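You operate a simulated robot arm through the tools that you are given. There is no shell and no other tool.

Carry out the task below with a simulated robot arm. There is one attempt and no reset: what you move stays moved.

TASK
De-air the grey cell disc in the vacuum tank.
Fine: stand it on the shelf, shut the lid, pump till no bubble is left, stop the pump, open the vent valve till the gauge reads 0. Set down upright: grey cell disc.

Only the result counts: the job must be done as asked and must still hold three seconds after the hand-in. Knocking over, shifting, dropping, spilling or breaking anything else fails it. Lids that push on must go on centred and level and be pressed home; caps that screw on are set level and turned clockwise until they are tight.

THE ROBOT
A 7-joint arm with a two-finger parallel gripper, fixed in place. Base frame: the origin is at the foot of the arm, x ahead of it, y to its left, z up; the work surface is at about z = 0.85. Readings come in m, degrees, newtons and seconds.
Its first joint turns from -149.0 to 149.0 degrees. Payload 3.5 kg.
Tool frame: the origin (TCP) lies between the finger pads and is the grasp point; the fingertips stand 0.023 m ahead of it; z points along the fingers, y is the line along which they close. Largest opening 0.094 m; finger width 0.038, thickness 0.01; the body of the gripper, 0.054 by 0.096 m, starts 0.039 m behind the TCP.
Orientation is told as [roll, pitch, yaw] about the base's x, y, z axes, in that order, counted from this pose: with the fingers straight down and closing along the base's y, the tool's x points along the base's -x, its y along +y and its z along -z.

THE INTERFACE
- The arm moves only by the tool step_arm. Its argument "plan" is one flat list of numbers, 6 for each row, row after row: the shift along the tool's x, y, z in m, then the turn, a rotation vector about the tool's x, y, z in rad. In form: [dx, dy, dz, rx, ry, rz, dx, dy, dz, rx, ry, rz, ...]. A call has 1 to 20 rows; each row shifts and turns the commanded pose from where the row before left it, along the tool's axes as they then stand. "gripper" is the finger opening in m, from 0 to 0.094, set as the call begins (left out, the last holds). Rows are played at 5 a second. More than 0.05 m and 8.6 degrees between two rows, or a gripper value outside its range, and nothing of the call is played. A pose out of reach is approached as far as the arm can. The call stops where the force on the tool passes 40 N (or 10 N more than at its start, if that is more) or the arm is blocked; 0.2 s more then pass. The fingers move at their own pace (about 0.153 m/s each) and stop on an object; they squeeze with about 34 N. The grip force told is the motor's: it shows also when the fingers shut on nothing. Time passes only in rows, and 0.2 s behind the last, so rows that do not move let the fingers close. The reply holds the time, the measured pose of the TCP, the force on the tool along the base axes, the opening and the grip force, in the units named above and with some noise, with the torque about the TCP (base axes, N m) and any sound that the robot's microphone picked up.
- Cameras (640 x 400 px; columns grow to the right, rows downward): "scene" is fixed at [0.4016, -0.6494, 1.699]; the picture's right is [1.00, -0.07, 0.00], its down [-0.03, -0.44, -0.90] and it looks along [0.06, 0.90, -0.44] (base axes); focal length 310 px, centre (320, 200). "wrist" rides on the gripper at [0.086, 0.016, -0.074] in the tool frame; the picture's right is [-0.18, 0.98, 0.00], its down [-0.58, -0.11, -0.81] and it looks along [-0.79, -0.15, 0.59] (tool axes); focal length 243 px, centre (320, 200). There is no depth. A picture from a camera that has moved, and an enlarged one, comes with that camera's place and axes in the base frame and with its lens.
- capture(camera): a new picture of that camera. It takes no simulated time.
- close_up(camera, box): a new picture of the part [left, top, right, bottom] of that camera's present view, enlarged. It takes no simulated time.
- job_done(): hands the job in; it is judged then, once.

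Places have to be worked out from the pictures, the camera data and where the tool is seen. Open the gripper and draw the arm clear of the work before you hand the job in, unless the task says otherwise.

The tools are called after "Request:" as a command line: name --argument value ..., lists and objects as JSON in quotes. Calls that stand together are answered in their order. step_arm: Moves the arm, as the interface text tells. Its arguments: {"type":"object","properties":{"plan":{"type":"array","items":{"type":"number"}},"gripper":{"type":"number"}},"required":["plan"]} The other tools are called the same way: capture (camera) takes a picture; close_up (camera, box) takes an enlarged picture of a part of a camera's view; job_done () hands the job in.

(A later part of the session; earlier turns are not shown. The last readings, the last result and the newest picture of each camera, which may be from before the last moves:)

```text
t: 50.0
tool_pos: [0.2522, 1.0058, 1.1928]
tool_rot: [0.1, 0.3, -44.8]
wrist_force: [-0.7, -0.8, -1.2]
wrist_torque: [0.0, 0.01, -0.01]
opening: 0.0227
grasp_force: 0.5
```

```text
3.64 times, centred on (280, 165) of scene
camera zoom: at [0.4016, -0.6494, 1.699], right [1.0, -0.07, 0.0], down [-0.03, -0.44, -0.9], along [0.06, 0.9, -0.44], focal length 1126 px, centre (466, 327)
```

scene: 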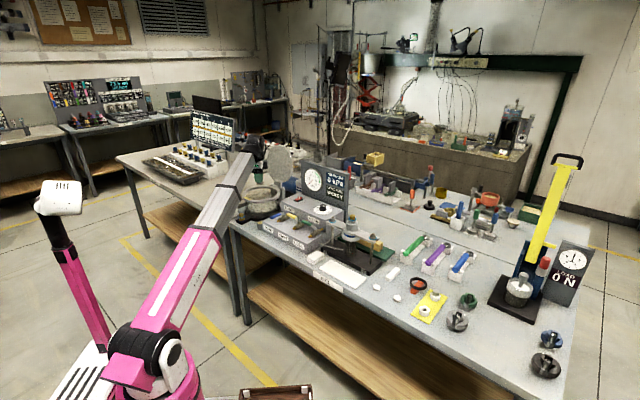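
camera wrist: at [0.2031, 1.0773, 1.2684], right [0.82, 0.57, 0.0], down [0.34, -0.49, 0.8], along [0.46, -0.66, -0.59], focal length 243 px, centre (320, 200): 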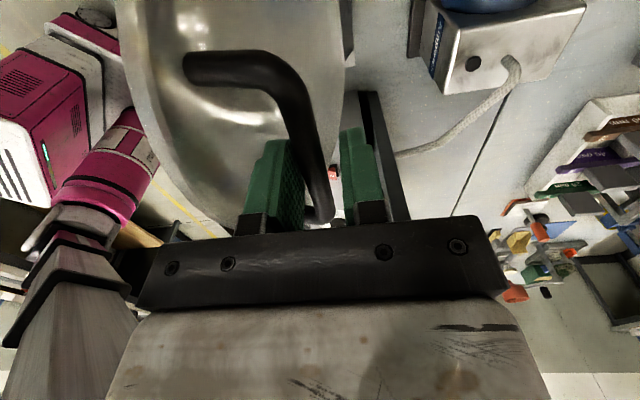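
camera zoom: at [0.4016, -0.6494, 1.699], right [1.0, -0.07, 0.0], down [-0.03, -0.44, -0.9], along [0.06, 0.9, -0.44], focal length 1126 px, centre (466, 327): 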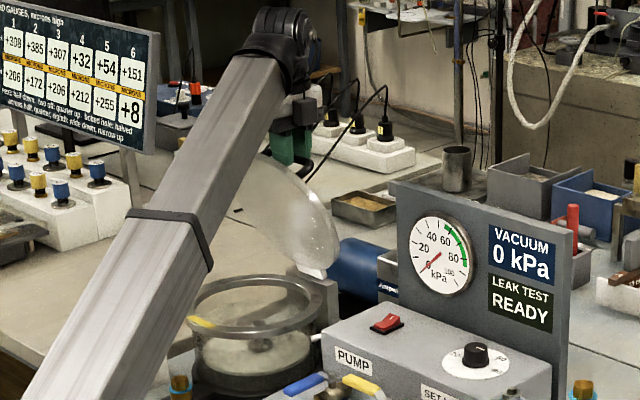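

The lid has passed vertical and rests lightly on the front finger (≈1.5 N). I continue lowering it along the arc in a controlled way.

Request:
step_arm --plan '[0, -0.0175, 0.0029, 0, 0, 0, 0, -0.0172, 0.0045, 0, 0, 0, 0, -0.0166, 0.0059, 0, 0, 0, 0, -0.0162, 0.0073, 0, 0, 0]'

Request:
capture --camera "wrist"

Request:
close_up --camera "scene" --box '[215, 110, 325, 230]'

```text
t: 51.0
tool_pos: [0.2052, 0.9569, 1.171]
tool_rot: [0.1, 0.2, -44.8]
wrist_force: [-2.0, -1.3, -0.2]
wrist_torque: [-0.04, 0.04, -0.05]
opening: 0.0229
grasp_force: 1.0
```

```text
taken
camera wrist: at [0.1564, 1.0289, 1.2471], right [0.82, 0.57, 0.0], down [0.34, -0.49, 0.8], along [0.46, -0.66, -0.59], focal length 243 px, centre (320, 200)
```

wrist: 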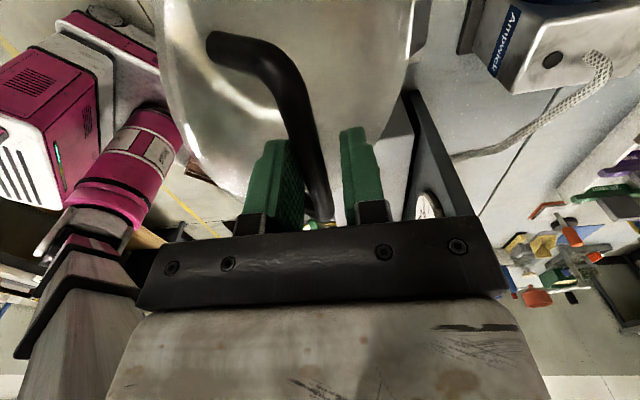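

```text
3.33 times, centred on (270, 170) of scene
camera zoom: at [0.4016, -0.6494, 1.699], right [1.0, -0.07, 0.0], down [-0.03, -0.44, -0.9], along [0.06, 0.9, -0.44], focal length 1032 px, centre (487, 300)
```

zoom: 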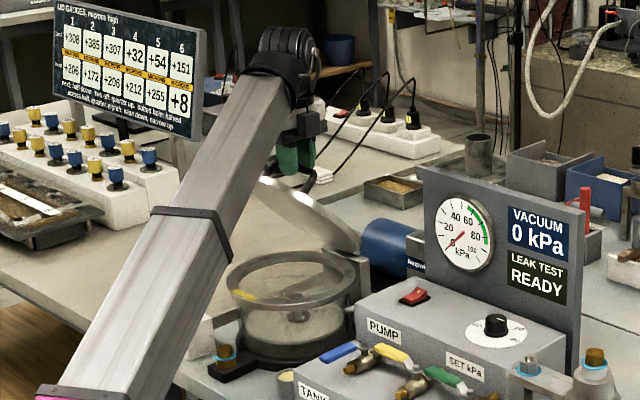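

Lid at roughly 48° and well controlled (forces ≈2 N). Continue lowering.

Request:
step_arm --plan '[0, -0.0154, 0.0087, 0, 0, 0, 0, -0.0146, 0.0101, 0, 0, 0, 0, -0.0136, 0.0112, 0, 0, 0, 0, -0.0127, 0.0125, 0, 0, 0]'

Request:
capture --camera "wrist"

Request:
close_up --camera "scene" --box '[215, 110, 325, 230]'

```text
t: 52.0
tool_pos: [0.1653, 0.9174, 1.1299]
tool_rot: [0.1, 0.2, -44.8]
wrist_force: [-2.3, -1.5, -0.8]
wrist_torque: [-0.03, 0.09, -0.07]
opening: 0.0234
grasp_force: 1.6
```

```text
taken
camera wrist: at [0.1162, 0.989, 1.2052], right [0.82, 0.57, 0.0], down [0.34, -0.49, 0.8], along [0.46, -0.66, -0.59], focal length 243 px, centre (320, 200)
```

wrist: 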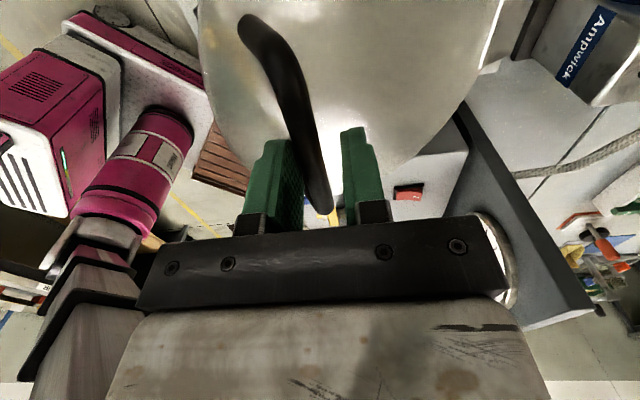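

```text
3.33 times, centred on (270, 170) of scene
camera zoom: at [0.4016, -0.6494, 1.699], right [1.0, -0.07, 0.0], down [-0.03, -0.44, -0.9], along [0.06, 0.9, -0.44], focal length 1032 px, centre (487, 300)
```

zoom: 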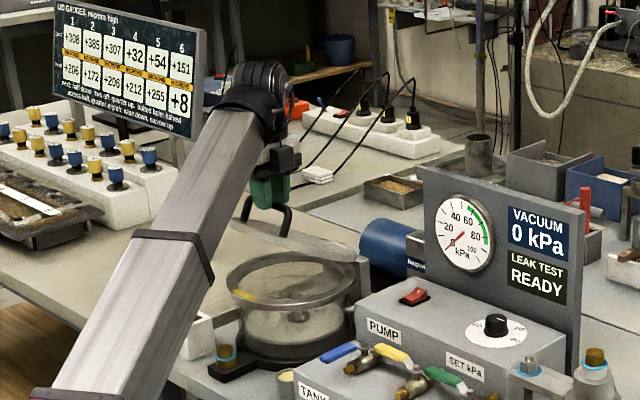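

Lid at about 28°, still cradled. Continue the next 15°.

Request:
step_arm --plan '[0, -0.0115, 0.0134, 0, 0, 0, 0, -0.0102, 0.0144, 0, 0, 0, 0, -0.009, 0.0153, 0, 0, 0]'

Request:
capture --camera "wrist"

Request:
close_up --camera "scene" --box '[225, 130, 315, 230]'

```text
t: 52.8
tool_pos: [0.1455, 0.8955, 1.0854]
tool_rot: [0.2, 0.3, -44.8]
wrist_force: [-2.5, -2.5, -1.1]
wrist_torque: [-0.04, 0.04, -0.02]
opening: 0.0232
grasp_force: 1.7
```

```text
taken
camera wrist: at [0.0954, 0.9672, 1.1613], right [0.82, 0.57, 0.0], down [0.34, -0.49, 0.8], along [0.46, -0.66, -0.59], focal length 243 px, centre (320, 200)
```

wrist: 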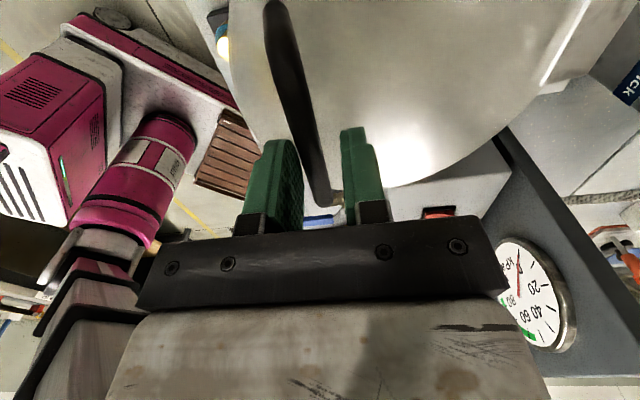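

```text
4.00 times, centred on (270, 180) of scene
camera zoom: at [0.4016, -0.6494, 1.699], right [1.0, -0.07, 0.0], down [-0.03, -0.44, -0.9], along [0.06, 0.9, -0.44], focal length 1238 px, centre (520, 280)
```

zoom: 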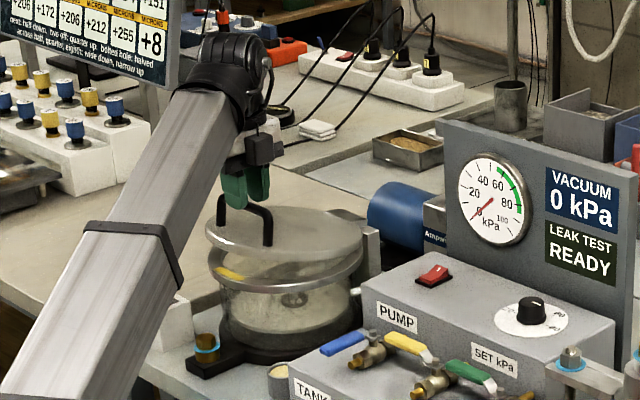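

Lid is about 12° from closed. I finish the arc.

Request:
step_arm --plan '[0, -0.0077, 0.016, 0, 0, 0, 0, -0.0062, 0.0166, 0, 0, 0, 0, -0.003, 0.0102, 0, 0, 0, 0, 0, 0, 0, 0, 0]'

Request:
capture --camera "wrist"

Request:
close_up --camera "scene" --box '[225, 150, 305, 225]'

```text
t: 53.8
tool_pos: [0.1326, 0.885, 1.0437]
tool_rot: [0.1, 0.2, -44.8]
wrist_force: [-0.2, -0.5, -0.4]
wrist_torque: [0.01, 0.03, 0.0]
opening: 0.022
grasp_force: 0.0
```

```text
taken
camera wrist: at [0.0831, 0.9561, 1.1185], right [0.82, 0.57, 0.0], down [0.34, -0.49, 0.8], along [0.46, -0.66, -0.59], focal length 243 px, centre (320, 200)
```

wrist: 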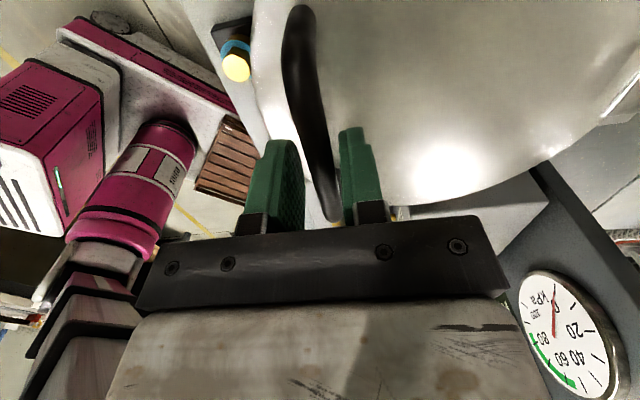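

```text
5.33 times, centred on (265, 188) of scene
camera zoom: at [0.4016, -0.6494, 1.699], right [1.0, -0.07, 0.0], down [-0.03, -0.44, -0.9], along [0.06, 0.9, -0.44], focal length 1651 px, centre (613, 267)
```

zoom: 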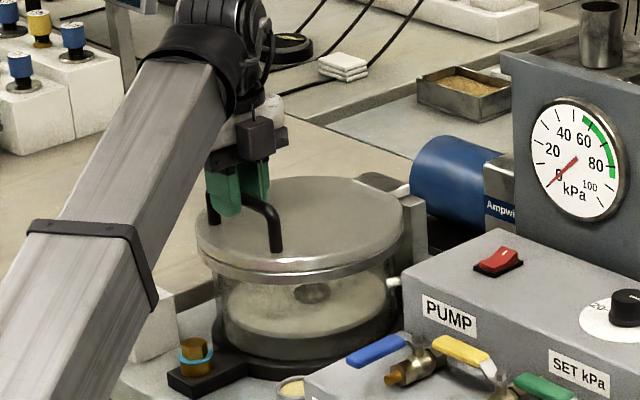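

The lid appears to be down on the rim and force is ~0. I enlarge to check that it sits flush.

Request:
close_up --camera "scene" --box '[245, 175, 295, 212]'

Request:
close_up --camera "wrist" --box '[200, 0, 480, 230]'

```text
10.81 times, centred on (270, 194) of scene
camera zoom: at [0.4016, -0.6494, 1.699], right [1.0, -0.07, 0.0], down [-0.03, -0.44, -0.9], along [0.06, 0.9, -0.44], focal length 3347 px, centre (860, 270)
```

zoom: 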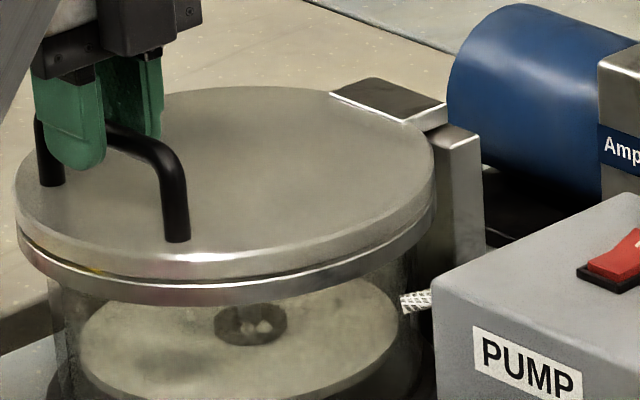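

```text
1.74 times, centred on (340, 115) of wrist
camera zoom: at [0.0831, 0.9561, 1.1185], right [0.82, 0.57, 0.0], down [0.34, -0.49, 0.8], along [0.46, -0.66, -0.59], focal length 422 px, centre (285, 348)
```

zoom: 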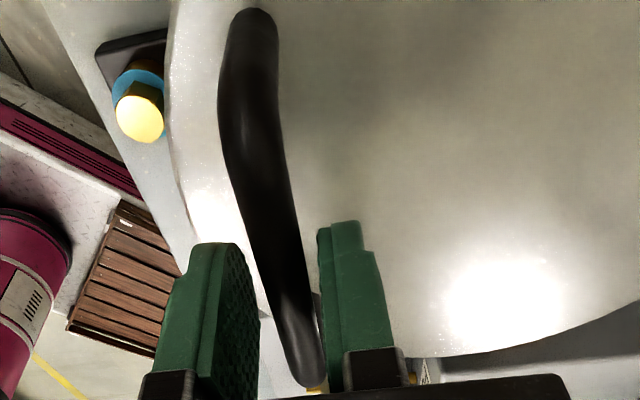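

The lid sits flush on the rim. I open the fingers a little and rise clear of the handle.

Request:
step_arm --plan '[0, 0, 0, 0, 0, 0, 0, 0, -0.015, 0, 0, 0, 0, 0, -0.02, 0, 0, 0, 0, 0, -0.03, 0, 0, 0]' --gripper 0.034

Request:
close_up --camera "scene" --box '[240, 170, 300, 215]'

```text
t: 54.8
tool_pos: [0.1336, 0.8845, 1.1098]
tool_rot: [0.0, 0.3, -44.8]
wrist_force: [0.2, -0.6, 0.1]
wrist_torque: [-0.01, 0.01, -0.03]
opening: 0.034
grasp_force: 0.0
```

```text
8.89 times, centred on (270, 192) of scene
camera zoom: at [0.4016, -0.6494, 1.699], right [1.0, -0.07, 0.0], down [-0.03, -0.44, -0.9], along [0.06, 0.9, -0.44], focal length 2752 px, centre (764, 267)
```

zoom: 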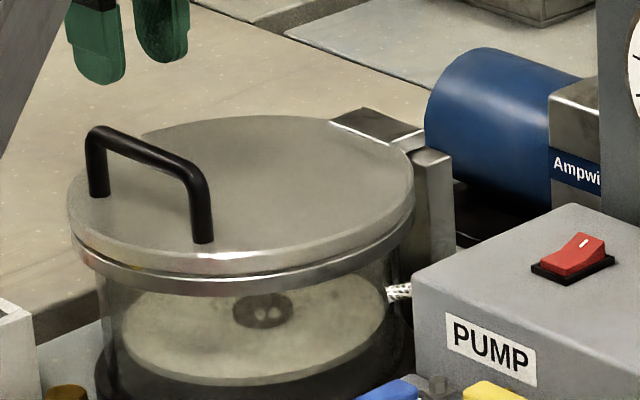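

The lid is closed. Now the pump switch: triangulation puts the rocker at about (0.389, 0.828, 0.983). I take a closer look at it to see which side is raised.

Request:
close_up --camera "scene" --box '[286, 182, 312, 202]'

Request:
capture --camera "wrist"

```text
16.00 times, centred on (299, 192) of scene
camera zoom: at [0.4016, -0.6494, 1.699], right [1.0, -0.07, 0.0], down [-0.03, -0.44, -0.9], along [0.06, 0.9, -0.44], focal length 4953 px, centre (656, 328)
```

zoom: 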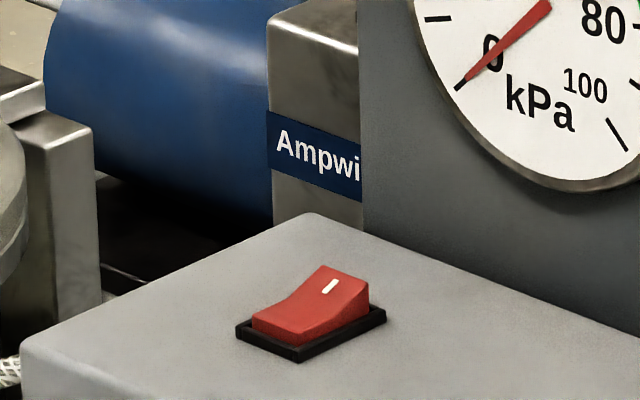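

```text
taken
camera wrist: at [0.0836, 0.9557, 1.1844], right [0.82, 0.57, 0.0], down [0.34, -0.49, 0.8], along [0.46, -0.66, -0.59], focal length 243 px, centre (320, 200)
```

wrist: 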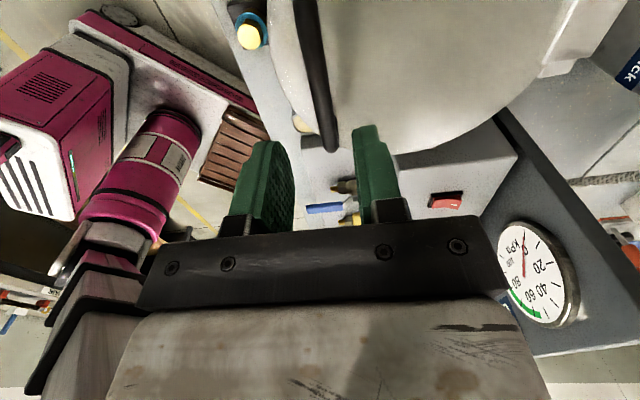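

The white "I" mark is on the raised back end of the rocker, so pressing that end switches the pump on. To keep the gripper body off the gauge panel I'll use the rear finger of the fully opened gripper; I move to above the switch first.

Request:
step_arm --plan '[-0.0368, 0.017, 0.0017, 0, 0, 0, -0.0368, 0.017, 0.0017, 0, 0, 0, -0.0368, 0.017, 0.0017, 0, 0, 0, -0.0368, 0.017, 0.0017, 0, 0, 0, -0.0368, 0.017, 0.0017, 0, 0, 0, -0.0368, 0.017, 0.0017, 0, 0, 0]' --gripper 0.094

Request:
capture --camera "wrist"

Request:
close_up --camera "scene" --box '[265, 140, 345, 210]'

```text
t: 56.2
tool_pos: [0.3611, 0.8007, 1.0972]
tool_rot: [0.2, 0.3, -44.8]
wrist_force: [0.7, -0.2, 0.2]
wrist_torque: [0.02, 0.0, -0.01]
opening: 0.0939
grasp_force: 0.1
```

```text
taken
camera wrist: at [0.3117, 0.8719, 1.1725], right [0.82, 0.57, 0.0], down [0.34, -0.49, 0.8], along [0.46, -0.66, -0.59], focal length 243 px, centre (320, 200)
```

wrist: 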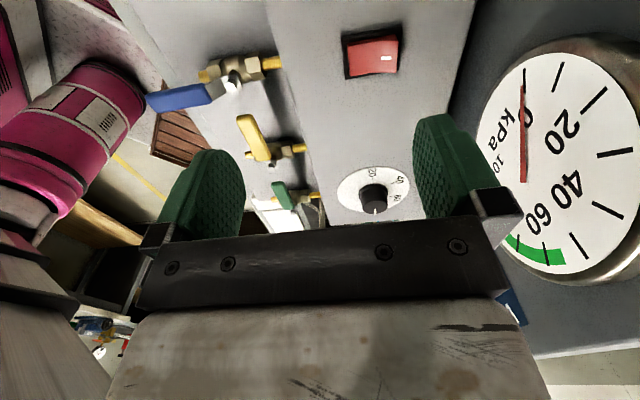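

```text
5.71 times, centred on (305, 175) of scene
camera zoom: at [0.4016, -0.6494, 1.699], right [1.0, -0.07, 0.0], down [-0.03, -0.44, -0.9], along [0.06, 0.9, -0.44], focal length 1769 px, centre (406, 343)
```

zoom: 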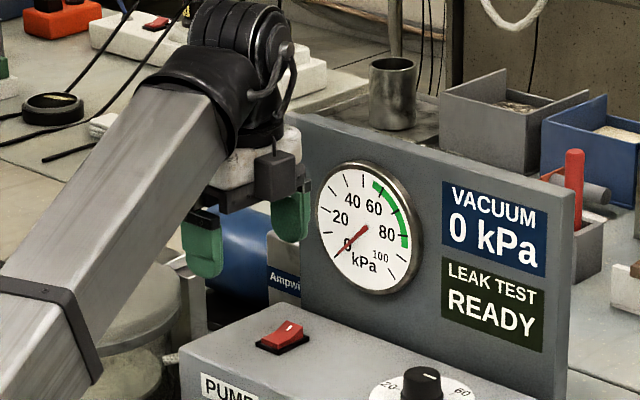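

The wrist view confirms the rocker at (0.388, 0.828), "I" end at n≈0.874, right under the rear finger. I descend to the tip ≈1 cm above it.

Request:
step_arm --plan '[0, 0.001, 0.03, 0, 0, 0, 0, 0, 0.03, 0, 0, 0, 0, 0, 0.014, 0, 0, 0]'

Request:
close_up --camera "scene" --box '[275, 165, 325, 205]'

Request:
capture --camera "wrist"

```text
t: 57.0
tool_pos: [0.3623, 0.8016, 1.0231]
tool_rot: [0.1, 0.2, -44.9]
wrist_force: [-0.2, 0.1, 0.1]
wrist_torque: [-0.01, -0.01, 0.0]
opening: 0.0942
grasp_force: 0.1
```

```text
10.00 times, centred on (300, 185) of scene
camera zoom: at [0.4016, -0.6494, 1.699], right [1.0, -0.07, 0.0], down [-0.03, -0.44, -0.9], along [0.06, 0.9, -0.44], focal length 3096 px, centre (520, 350)
```

zoom: 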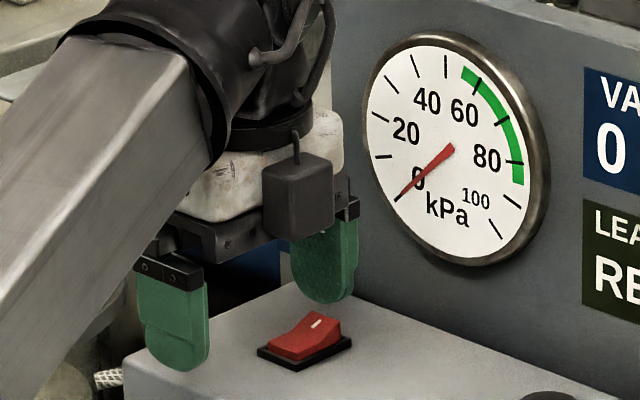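

```text
taken
camera wrist: at [0.3128, 0.8736, 1.098], right [0.82, 0.57, 0.0], down [0.34, -0.49, 0.8], along [0.46, -0.66, -0.59], focal length 243 px, centre (320, 200)
```

wrist: 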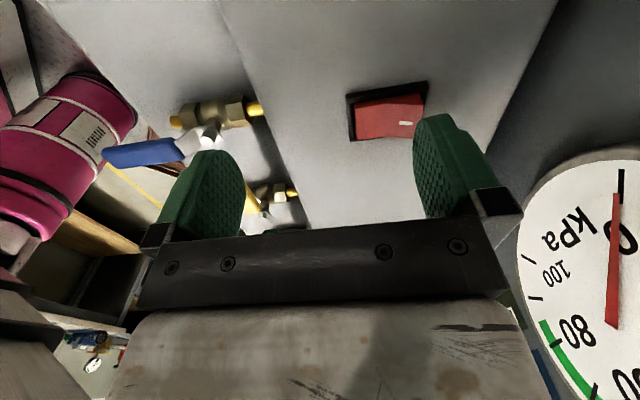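

The finger is slightly too far back by about 5 mm. I correct and lower gently onto the raised end.

Request:
step_arm --plan '[0, -0.005, 0, 0, 0, 0, 0, 0, 0.005, 0, 0, 0, 0, 0, 0.004, 0, 0, 0, 0, 0, 0.003, 0, 0, 0]'

Request:
close_up --camera "scene" --box '[275, 165, 325, 205]'

```text
t: 58.0
tool_pos: [0.3587, 0.7977, 1.012]
tool_rot: [0.2, 0.2, -44.9]
wrist_force: [0.7, 0.5, 2.8]
wrist_torque: [0.08, -0.08, 0.01]
opening: 0.0938
grasp_force: 0.0
```

```text
10.00 times, centred on (300, 185) of scene
camera zoom: at [0.4016, -0.6494, 1.699], right [1.0, -0.07, 0.0], down [-0.03, -0.44, -0.9], along [0.06, 0.9, -0.44], focal length 3096 px, centre (520, 350)
```

zoom: 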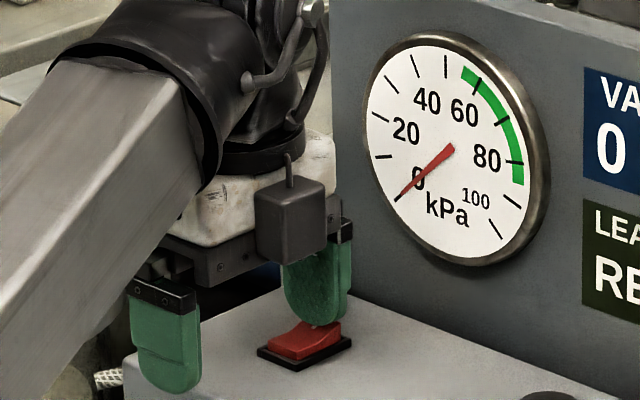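

Contact with the raised end (2.8 N). I press down a few more millimetres to flip it.

Request:
step_arm --plan '[0, 0, 0.002, 0, 0, 0, 0, 0, 0.002, 0, 0, 0]'

Request:
close_up --camera "scene" --box '[275, 165, 325, 205]'

```text
t: 58.6
tool_pos: [0.3585, 0.7985, 1.0074]
tool_rot: [0.1, 0.2, -44.8]
wrist_force: [0.0, 0.2, -0.4]
wrist_torque: [0.0, 0.0, -0.02]
opening: 0.0941
grasp_force: 0.1
```

```text
10.00 times, centred on (300, 185) of scene
camera zoom: at [0.4016, -0.6494, 1.699], right [1.0, -0.07, 0.0], down [-0.03, -0.44, -0.9], along [0.06, 0.9, -0.44], focal length 3096 px, centre (520, 350)
```

zoom: 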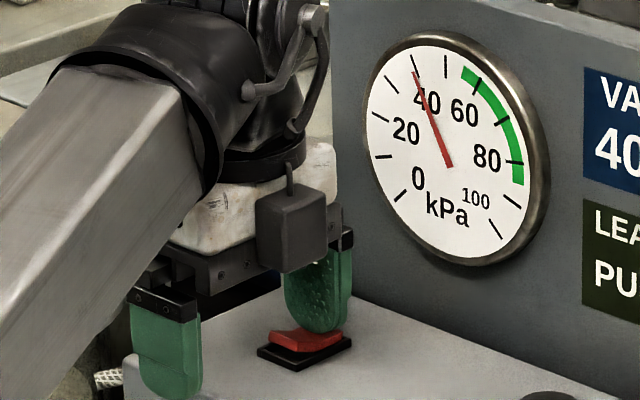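

The rocker flipped and the gauge already reads ≈40 kPa – the lid seals. I lift the finger off and watch the gauge and bubbles.

Request:
step_arm --plan '[0, 0, -0.01, 0, 0, 0, 0, 0, -0.01, 0, 0, 0, 0, 0, 0, 0, 0, 0]'

Request:
close_up --camera "scene" --box '[240, 150, 350, 220]'

Request:
close_up --camera "scene" --box '[243, 178, 298, 215]'

```text
t: 59.4
tool_pos: [0.3576, 0.7982, 1.0279]
tool_rot: [0.1, 0.2, -44.8]
wrist_force: [0.0, 0.0, -0.4]
wrist_torque: [0.0, 0.01, 0.0]
opening: 0.094
grasp_force: 0.0
```

```text
5.71 times, centred on (295, 185) of scene
camera zoom: at [0.4016, -0.6494, 1.699], right [1.0, -0.07, 0.0], down [-0.03, -0.44, -0.9], along [0.06, 0.9, -0.44], focal length 1769 px, centre (463, 286)
```

zoom: 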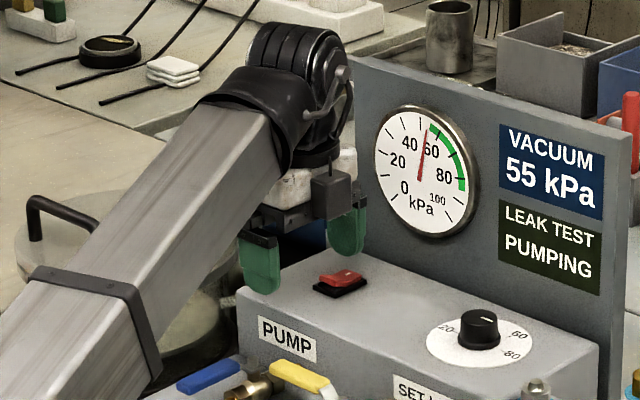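

```text
10.81 times, centred on (270, 196) of scene
camera zoom: at [0.4016, -0.6494, 1.699], right [1.0, -0.07, 0.0], down [-0.03, -0.44, -0.9], along [0.06, 0.9, -0.44], focal length 3347 px, centre (855, 238)
```

zoom: 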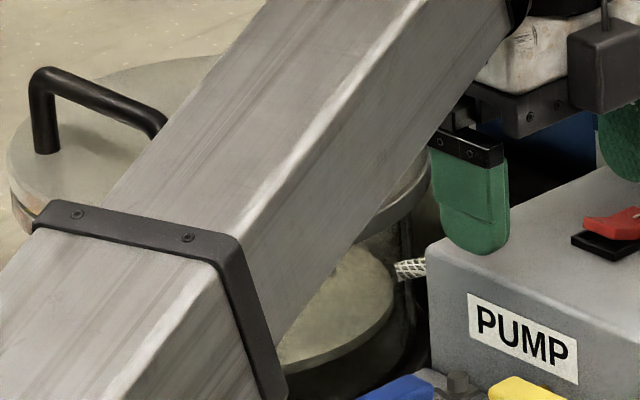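

Pump runs (55 kPa and rising, display PUMPING). The forearm hides the tank from the scene camera, so I withdraw toward the front right to watch the bubbles.

Request:
step_arm --plan '[0, 0, -0.03, 0, 0, 0, -0.0336, -0.0262, 0, 0, 0, 0, -0.0336, -0.0262, 0, 0, 0, 0, -0.0336, -0.0262, 0, 0, 0, 0, -0.0336, -0.0262, 0, 0, 0, 0, -0.0336, -0.0262, 0, 0, 0, 0, -0.0336, -0.0262, 0, 0, 0, 0, -0.0336, -0.0262, 0, 0, 0, 0, -0.0336, -0.0262, 0, 0, 0, 0]'

Request:
close_up --camera "scene" --box '[240, 150, 350, 220]'

Request:
close_up --camera "scene" --box '[253, 190, 288, 215]'

```text
t: 61.4
tool_pos: [0.4019, 0.4594, 1.0561]
tool_rot: [0.1, 0.1, -44.7]
wrist_force: [0.3, 1.0, -0.3]
wrist_torque: [0.0, 0.0, 0.03]
opening: 0.0941
grasp_force: 0.0
```

```text
5.71 times, centred on (295, 185) of scene
camera zoom: at [0.4016, -0.6494, 1.699], right [1.0, -0.07, 0.0], down [-0.03, -0.44, -0.9], along [0.06, 0.9, -0.44], focal length 1769 px, centre (463, 286)
```

zoom: 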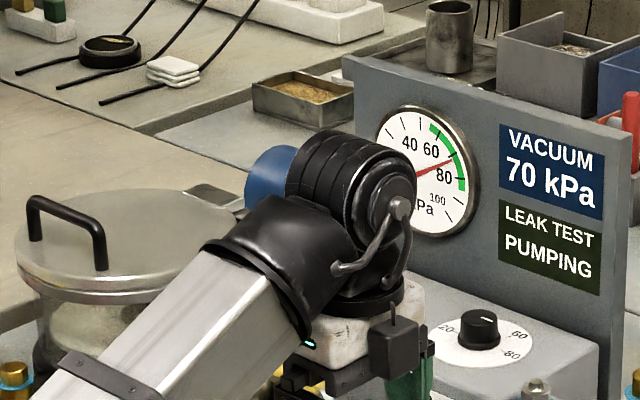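

```text
16.00 times, centred on (270, 202) of scene
camera zoom: at [0.4016, -0.6494, 1.699], right [1.0, -0.07, 0.0], down [-0.03, -0.44, -0.9], along [0.06, 0.9, -0.44], focal length 4953 px, centre (1112, 160)
```

zoom: 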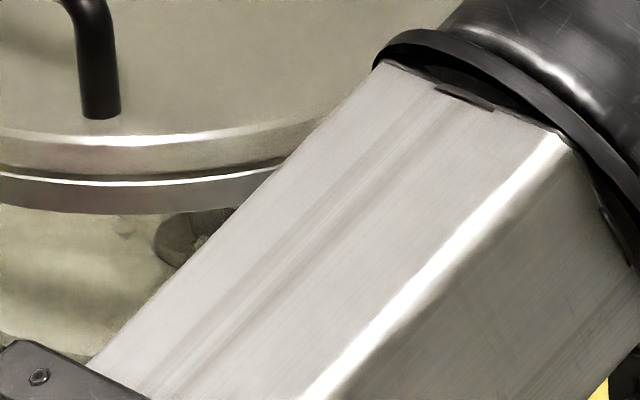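

70 kPa and still pumping; the forearm still covers part of the tank. I move a bit further right.

Request:
step_arm --plan '[-0.0371, -0.0088, 0.005, 0, 0, 0, -0.0371, -0.0088, 0.005, 0, 0, 0, -0.0371, -0.0088, 0.003, 0, 0, 0, -0.0371, -0.0088, 0, 0, 0, 0]'

Request:
close_up --camera "scene" --box '[240, 150, 350, 220]'

Request:
close_up --camera "scene" --box '[253, 190, 288, 215]'

```text
t: 62.4
tool_pos: [0.4819, 0.3303, 1.0426]
tool_rot: [0.1, 0.3, -44.9]
wrist_force: [0.6, 0.7, 0.0]
wrist_torque: [0.0, 0.0, -0.04]
opening: 0.0937
grasp_force: 0.1
```

```text
5.71 times, centred on (295, 185) of scene
camera zoom: at [0.4016, -0.6494, 1.699], right [1.0, -0.07, 0.0], down [-0.03, -0.44, -0.9], along [0.06, 0.9, -0.44], focal length 1769 px, centre (463, 286)
```

zoom: 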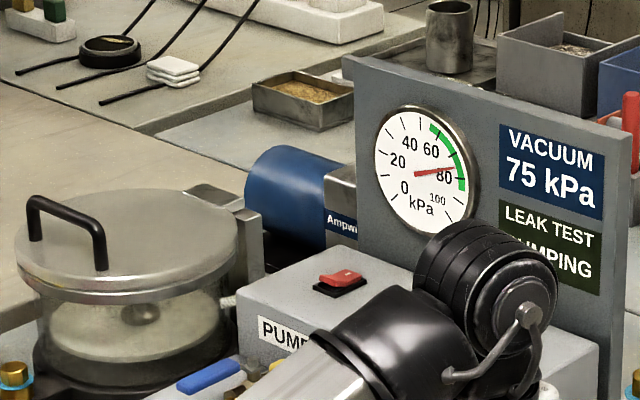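

```text
16.00 times, centred on (270, 202) of scene
camera zoom: at [0.4016, -0.6494, 1.699], right [1.0, -0.07, 0.0], down [-0.03, -0.44, -0.9], along [0.06, 0.9, -0.44], focal length 4953 px, centre (1112, 160)
```

zoom: 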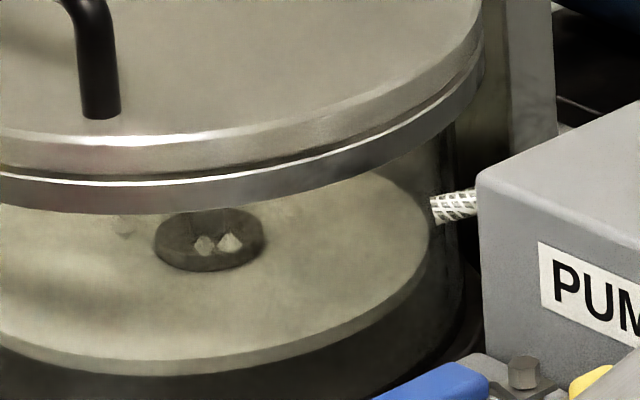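

75 kPa. I can see light bubbles on the disc ((203,245), (228,242)) and one beside it ((122,225)). I wait with the pump running.

Request:
step_arm --plan '[0, 0, 0, 0, 0, 0, 0, 0, 0, 0, 0, 0, 0, 0, 0, 0, 0, 0, 0, 0, 0, 0, 0, 0, 0, 0, 0, 0, 0, 0, 0, 0, 0, 0, 0, 0, 0, 0, 0, 0, 0, 0, 0, 0, 0, 0, 0, 0, 0, 0, 0, 0, 0, 0, 0, 0, 0, 0, 0, 0, 0, 0, 0, 0, 0, 0, 0, 0, 0, 0, 0, 0, 0, 0, 0, 0, 0, 0, 0, 0, 0, 0, 0, 0, 0, 0, 0, 0, 0, 0, 0, 0, 0, 0, 0, 0, 0, 0, 0, 0, 0, 0, 0, 0, 0, 0, 0, 0, 0, 0, 0, 0, 0, 0, 0, 0, 0, 0, 0, 0]'

Request:
close_up --camera "scene" --box '[240, 150, 350, 220]'

Request:
close_up --camera "scene" --box '[248, 190, 283, 215]'

```text
t: 66.6
tool_pos: [0.4825, 0.3301, 1.0434]
tool_rot: [0.1, 0.2, -44.9]
wrist_force: [0.3, -0.1, -0.2]
wrist_torque: [-0.03, -0.02, 0.01]
opening: 0.0939
grasp_force: 0.0
```

```text
5.71 times, centred on (295, 185) of scene
camera zoom: at [0.4016, -0.6494, 1.699], right [1.0, -0.07, 0.0], down [-0.03, -0.44, -0.9], along [0.06, 0.9, -0.44], focal length 1769 px, centre (463, 286)
```

zoom: 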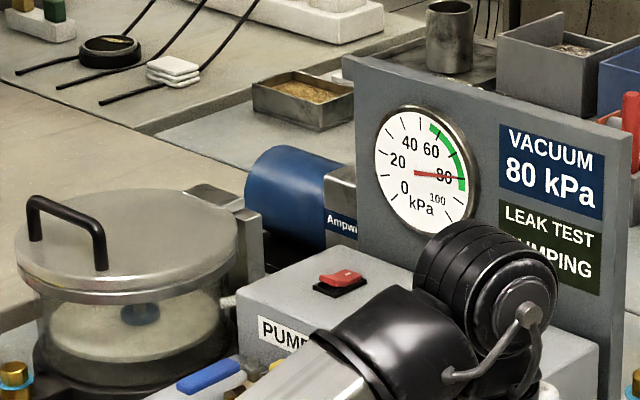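

```text
16.00 times, centred on (266, 202) of scene
camera zoom: at [0.4016, -0.6494, 1.699], right [1.0, -0.07, 0.0], down [-0.03, -0.44, -0.9], along [0.06, 0.9, -0.44], focal length 4953 px, centre (1192, 160)
```

zoom: 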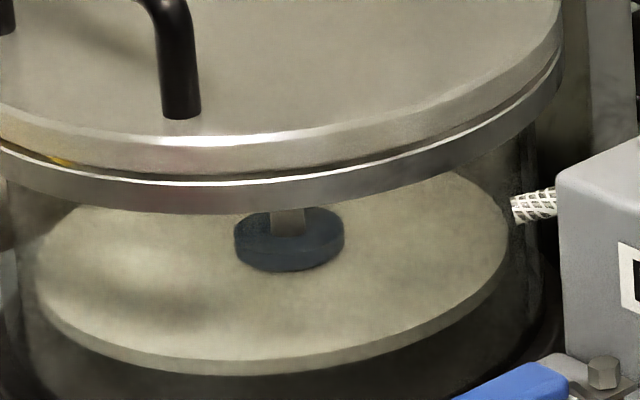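

80 kPa reached; the bubbles are gone and the disc has turned dark (saturated). I wait a few more seconds and recheck the whole tank for remaining bubbles.

Request:
step_arm --plan '[0, 0, 0, 0, 0, 0, 0, 0, 0, 0, 0, 0, 0, 0, 0, 0, 0, 0, 0, 0, 0, 0, 0, 0, 0, 0, 0, 0, 0, 0, 0, 0, 0, 0, 0, 0, 0, 0, 0, 0, 0, 0, 0, 0, 0, 0, 0, 0, 0, 0, 0, 0, 0, 0, 0, 0, 0, 0, 0, 0, 0, 0, 0, 0, 0, 0, 0, 0, 0, 0, 0, 0, 0, 0, 0, 0, 0, 0]'

Request:
close_up --camera "scene" --box '[256, 195, 280, 212]'

Request:
close_up --camera "scene" --box '[240, 180, 300, 222]'

```text
t: 69.4
tool_pos: [0.4821, 0.3295, 1.042]
tool_rot: [0.1, 0.2, -44.8]
wrist_force: [-0.4, 0.1, 0.1]
wrist_torque: [0.02, -0.01, 0.01]
opening: 0.0941
grasp_force: 0.1
```

```text
16.00 times, centred on (268, 204) of scene
camera zoom: at [0.4016, -0.6494, 1.699], right [1.0, -0.07, 0.0], down [-0.03, -0.44, -0.9], along [0.06, 0.9, -0.44], focal length 4953 px, centre (1152, 144)
```

zoom: 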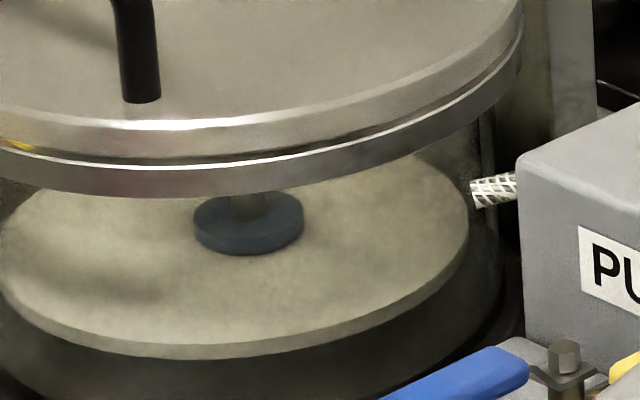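

```text
9.52 times, centred on (270, 201) of scene
camera zoom: at [0.4016, -0.6494, 1.699], right [1.0, -0.07, 0.0], down [-0.03, -0.44, -0.9], along [0.06, 0.9, -0.44], focal length 2948 px, centre (796, 190)
```

zoom: 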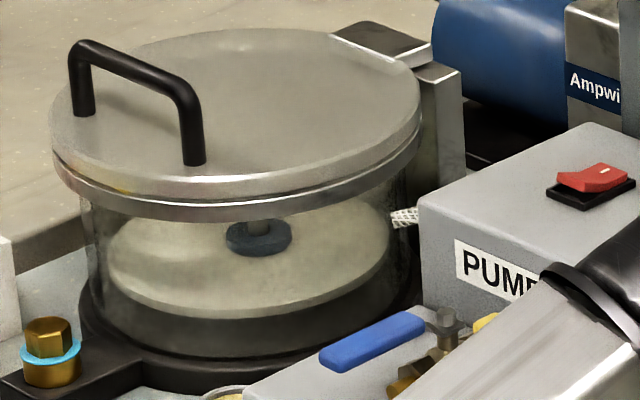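

No bubbles remain. I return over the switch to stop the pump by pressing the now-raised front end.

Request:
step_arm --plan '[0.0371, 0.0088, 0, 0, 0, 0, 0.0371, 0.0088, 0, 0, 0, 0, 0.0371, 0.0088, -0.003, 0, 0, 0, 0.0371, 0.0088, -0.005, 0, 0, 0, 0.0337, 0.0238, -0.005, 0, 0, 0, 0.0337, 0.0238, -0.005, 0, 0, 0, 0.0337, 0.0238, 0, 0, 0, 0, 0.0337, 0.0238, 0, 0, 0, 0, 0.0337, 0.0238, 0, 0, 0, 0, 0.0337, 0.0238, 0, 0, 0, 0, 0.0337, 0.0238, 0, 0, 0, 0, 0.0337, 0.0238, 0, 0, 0, 0]'

Request:
capture --camera "wrist"

Request:
close_up --camera "scene" --box '[275, 155, 345, 205]'

```text
t: 72.0
tool_pos: [0.3427, 0.7843, 1.0634]
tool_rot: [0.2, 0.2, -44.8]
wrist_force: [0.3, 0.2, 0.3]
wrist_torque: [0.01, 0.02, -0.03]
opening: 0.094
grasp_force: 0.1
```

```text
taken
camera wrist: at [0.2945, 0.8568, 1.1385], right [0.82, 0.57, 0.0], down [0.34, -0.49, 0.8], along [0.46, -0.66, -0.59], focal length 243 px, centre (320, 200)
```

wrist: 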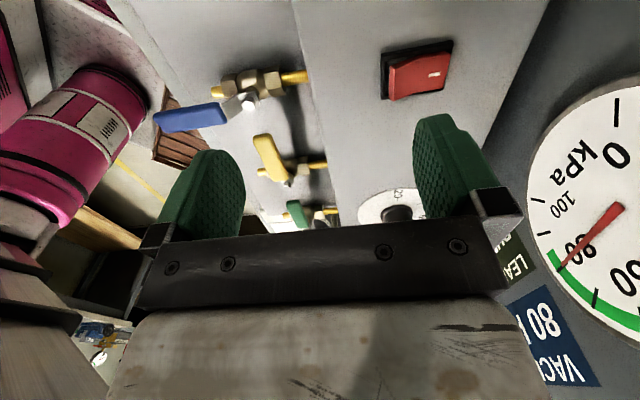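

```text
8.00 times, centred on (310, 180) of scene
camera zoom: at [0.4016, -0.6494, 1.699], right [1.0, -0.07, 0.0], down [-0.03, -0.44, -0.9], along [0.06, 0.9, -0.44], focal length 2476 px, centre (400, 360)
```

zoom: 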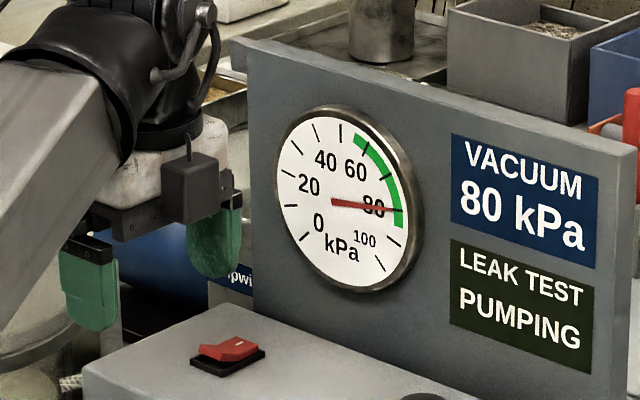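

The rocker spans n≈0.841–0.880 and the rear finger is over its raised front end; the front finger will stay ~2 cm above the TANK valve. I descend to just above.

Request:
step_arm --plan '[0, 0.001, 0.025, 0, 0, 0, 0, 0, 0.02, 0, 0, 0]'

Request:
close_up --camera "scene" --box '[275, 165, 325, 205]'

Request:
capture --camera "wrist"

```text
t: 72.6
tool_pos: [0.3441, 0.7853, 1.017]
tool_rot: [0.1, 0.3, -44.8]
wrist_force: [-0.5, 0.5, -0.5]
wrist_torque: [0.0, -0.01, 0.0]
opening: 0.0942
grasp_force: 0.0
```

```text
10.00 times, centred on (300, 185) of scene
camera zoom: at [0.4016, -0.6494, 1.699], right [1.0, -0.07, 0.0], down [-0.03, -0.44, -0.9], along [0.06, 0.9, -0.44], focal length 3096 px, centre (520, 350)
```

zoom: 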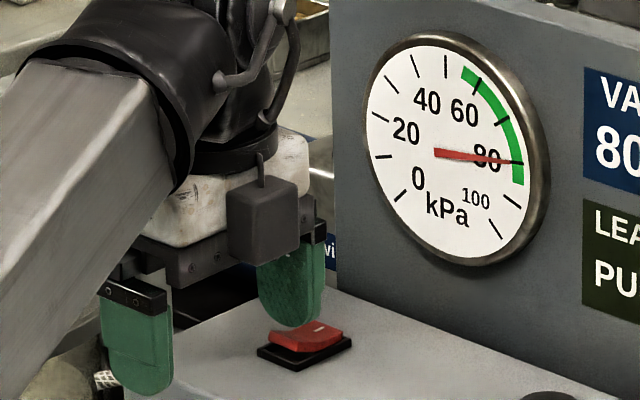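

```text
taken
camera wrist: at [0.295, 0.8575, 1.0928], right [0.82, 0.57, 0.0], down [0.34, -0.49, 0.8], along [0.46, -0.66, -0.59], focal length 243 px, centre (320, 200)
```

wrist: 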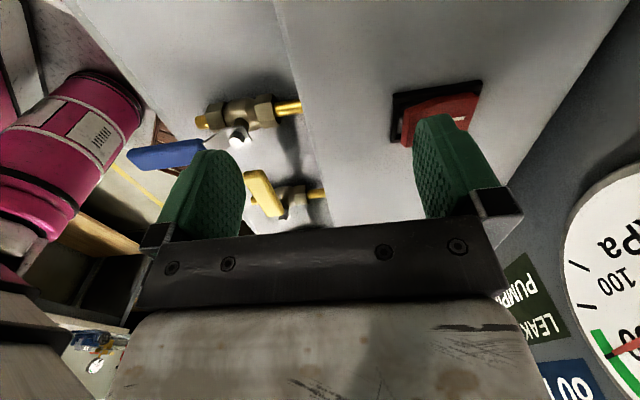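

The finger is over the raised front end; I press down in small steps.

Request:
step_arm --plan '[0, 0, 0.004, 0, 0, 0, 0, 0, 0.003, 0, 0, 0, 0, 0, 0.002, 0, 0, 0]'

Request:
close_up --camera "scene" --box '[275, 155, 345, 205]'

```text
t: 73.4
tool_pos: [0.3451, 0.7865, 1.0084]
tool_rot: [0.1, 0.2, -44.7]
wrist_force: [-0.3, 0.6, -0.2]
wrist_torque: [0.02, -0.01, 0.01]
opening: 0.0939
grasp_force: 0.1
```

```text
8.00 times, centred on (310, 180) of scene
camera zoom: at [0.4016, -0.6494, 1.699], right [1.0, -0.07, 0.0], down [-0.03, -0.44, -0.9], along [0.06, 0.9, -0.44], focal length 2476 px, centre (400, 360)
```

zoom: 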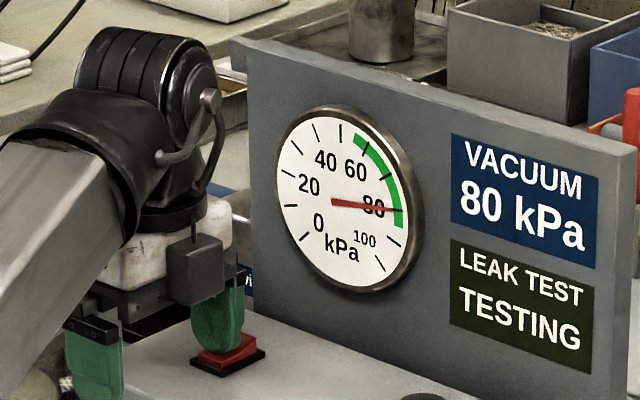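

Display now says TESTING – the pump has stopped (rocker flipped back). I lift off, close the fingers and move above the gap behind the yellow VENT handle, whose pivot I triangulate at about (0.391, 0.663).

Request:
step_arm --plan '[0, 0, -0.02, 0, 0, 0, 0, 0, -0.03, 0, 0, 0, -0.0305, -0.016, 0, 0, 0, 0, -0.0305, -0.016, 0, 0, 0, 0, 0, 0, 0, 0, 0, 0]' --gripper 0.0

Request:
capture --camera "wrist"

Request:
close_up --camera "scene" --box '[255, 155, 345, 235]'

```text
t: 74.6
tool_pos: [0.3656, 0.7209, 1.0589]
tool_rot: [0.2, 0.3, -44.9]
wrist_force: [-0.3, 0.5, 0.6]
wrist_torque: [0.01, 0.01, 0.05]
opening: 0.0
grasp_force: 34.2
```

```text
taken
camera wrist: at [0.3165, 0.7925, 1.1338], right [0.82, 0.57, 0.0], down [0.34, -0.49, 0.8], along [0.46, -0.66, -0.59], focal length 243 px, centre (320, 200)
```

wrist: 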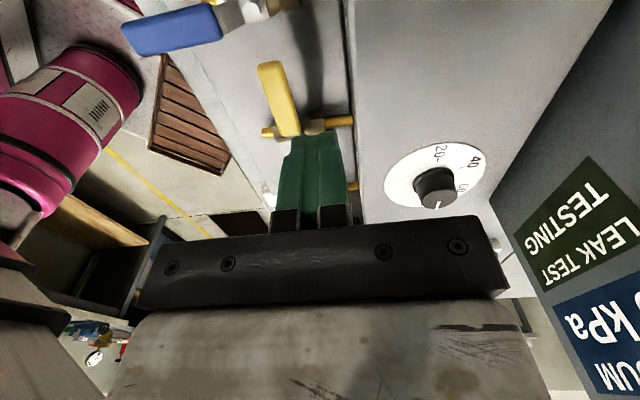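

```text
5.00 times, centred on (300, 195) of scene
camera zoom: at [0.4016, -0.6494, 1.699], right [1.0, -0.07, 0.0], down [-0.03, -0.44, -0.9], along [0.06, 0.9, -0.44], focal length 1548 px, centre (420, 225)
```

zoom: 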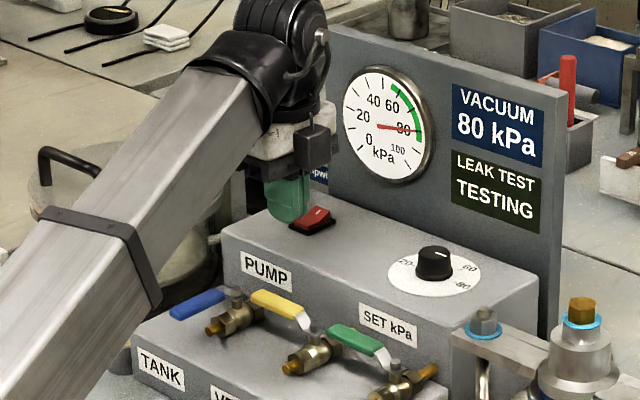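

The yellow handle lies at n≈0.735 (x' −0.266…−0.21), box face at n≈0.786, so the closed fingers (n≈0.766) fit behind it. I descend into that gap to TCP z≈0.974.

Request:
step_arm --plan '[0, -0.002, 0.03, 0, 0, 0, 0, 0, 0.025, 0, 0, 0, 0, 0, 0.015, 0, 0, 0, 0, 0, 0.015, 0, 0, 0]'

Request:
capture --camera "wrist"

Request:
close_up --camera "scene" --box '[265, 175, 325, 225]'

```text
t: 75.6
tool_pos: [0.365, 0.7184, 0.9735]
tool_rot: [0.2, 0.2, -44.8]
wrist_force: [0.1, -0.2, -0.5]
wrist_torque: [-0.03, -0.02, 0.0]
opening: 0.0
grasp_force: 33.6
```

```text
taken
camera wrist: at [0.3149, 0.7911, 1.0487], right [0.82, 0.57, 0.0], down [0.34, -0.49, 0.8], along [0.46, -0.66, -0.59], focal length 243 px, centre (320, 200)
```

wrist: 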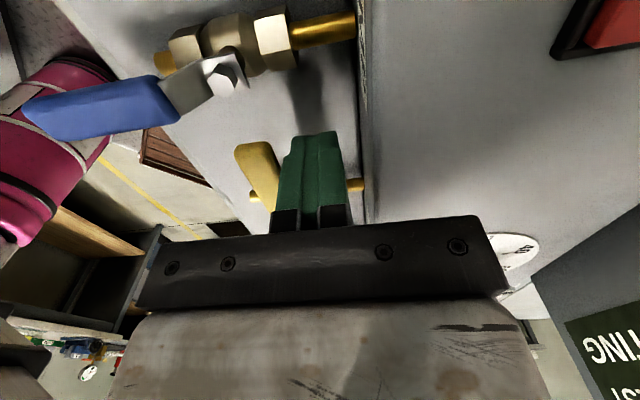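

```text
8.00 times, centred on (295, 200) of scene
camera zoom: at [0.4016, -0.6494, 1.699], right [1.0, -0.07, 0.0], down [-0.03, -0.44, -0.9], along [0.06, 0.9, -0.44], focal length 2476 px, centre (520, 200)
```

zoom: 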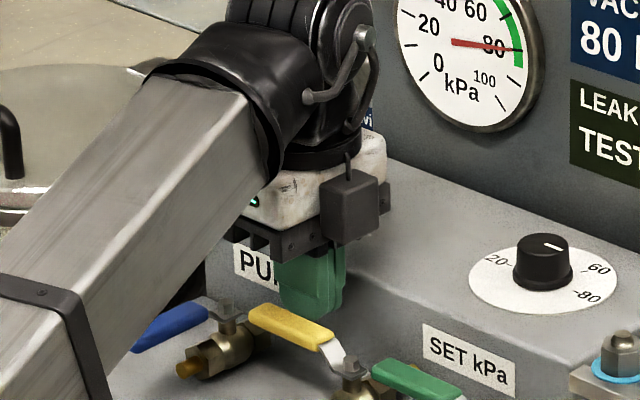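

The fingers are behind the yellow handle with free space. I push it gently forward (−n) for the first ~45°.

Request:
step_arm --plan '[0, -0.01, 0, 0, 0, 0, -0.0003, -0.0088, 0, 0, 0, 0, -0.0002, -0.0107, 0, 0, 0, 0, -0.0002, -0.0096, 0, 0, 0, 0]'

Request:
capture --camera "wrist"

Request:
close_up --camera "scene" --box '[265, 165, 345, 230]'

```text
t: 76.6
tool_pos: [0.3372, 0.6911, 0.9728]
tool_rot: [0.0, 0.2, -44.7]
wrist_force: [0.6, 0.4, -0.8]
wrist_torque: [-0.01, -0.02, 0.03]
opening: 0.0003
grasp_force: 33.7
```

```text
taken
camera wrist: at [0.2876, 0.7622, 1.0488], right [0.82, 0.57, 0.0], down [0.34, -0.49, 0.8], along [0.46, -0.66, -0.59], focal length 243 px, centre (320, 200)
```

wrist: 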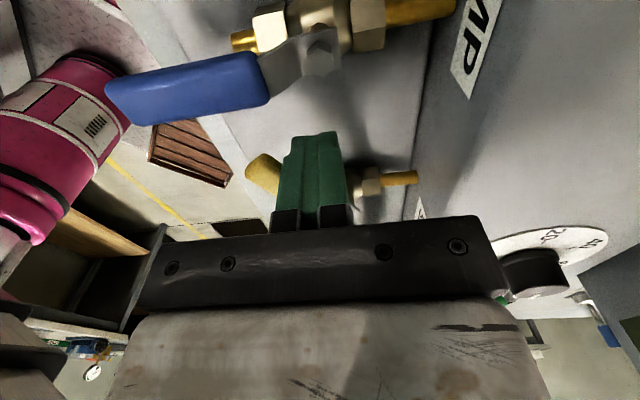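

```text
6.15 times, centred on (305, 198) of scene
camera zoom: at [0.4016, -0.6494, 1.699], right [1.0, -0.07, 0.0], down [-0.03, -0.44, -0.9], along [0.06, 0.9, -0.44], focal length 1905 px, centre (412, 215)
```

zoom: 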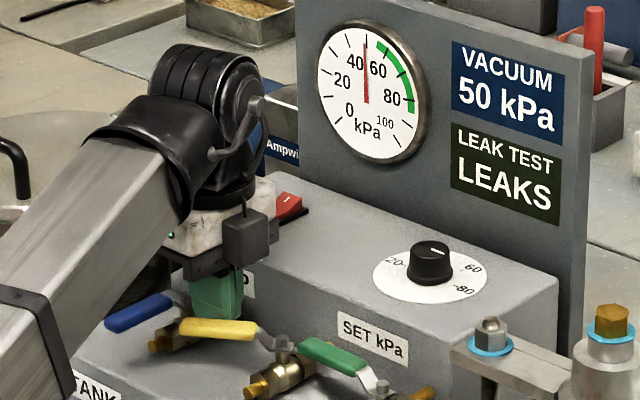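

The handle has turned partly and the gauge is falling (50 kPa). I continue the push along the arc to open it fully.

Request:
step_arm --plan '[-0.0057, -0.0084, 0, 0, 0, 0, -0.0068, -0.0075, 0, 0, 0, 0, -0.0077, -0.006, 0, 0, 0, 0, -0.006, -0.0055, 0, 0, 0, 0]'

Request:
capture --camera "wrist"

Request:
close_up --camera "scene" --box '[265, 165, 345, 230]'

```text
t: 77.6
tool_pos: [0.3364, 0.6521, 0.9724]
tool_rot: [0.0, 0.3, -44.7]
wrist_force: [1.3, 1.2, -0.3]
wrist_torque: [0.03, -0.01, 0.0]
opening: 0.0
grasp_force: 34.3
```

```text
taken
camera wrist: at [0.2866, 0.7245, 1.0483], right [0.82, 0.57, 0.0], down [0.34, -0.49, 0.8], along [0.46, -0.66, -0.59], focal length 243 px, centre (320, 200)
```

wrist: 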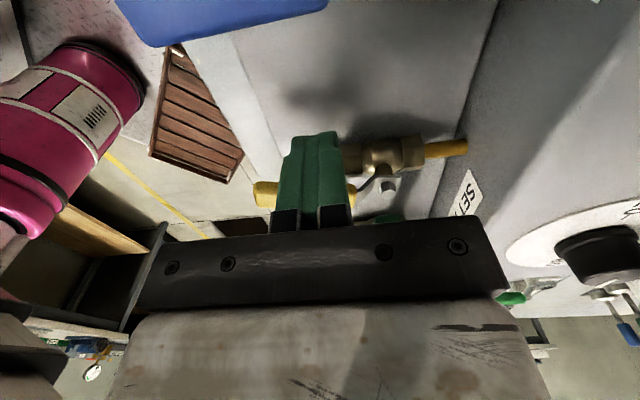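

```text
6.15 times, centred on (305, 198) of scene
camera zoom: at [0.4016, -0.6494, 1.699], right [1.0, -0.07, 0.0], down [-0.03, -0.44, -0.9], along [0.06, 0.9, -0.44], focal length 1905 px, centre (412, 215)
```

zoom: 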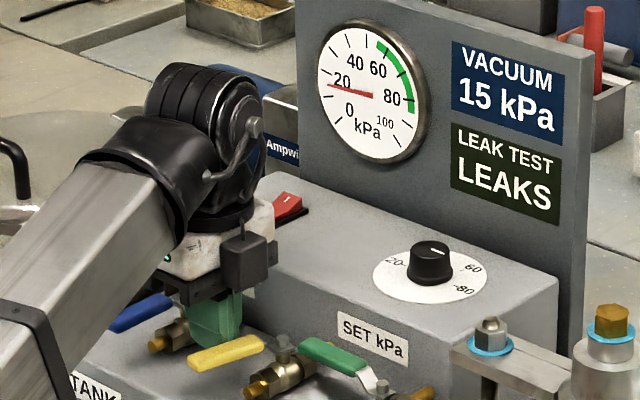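

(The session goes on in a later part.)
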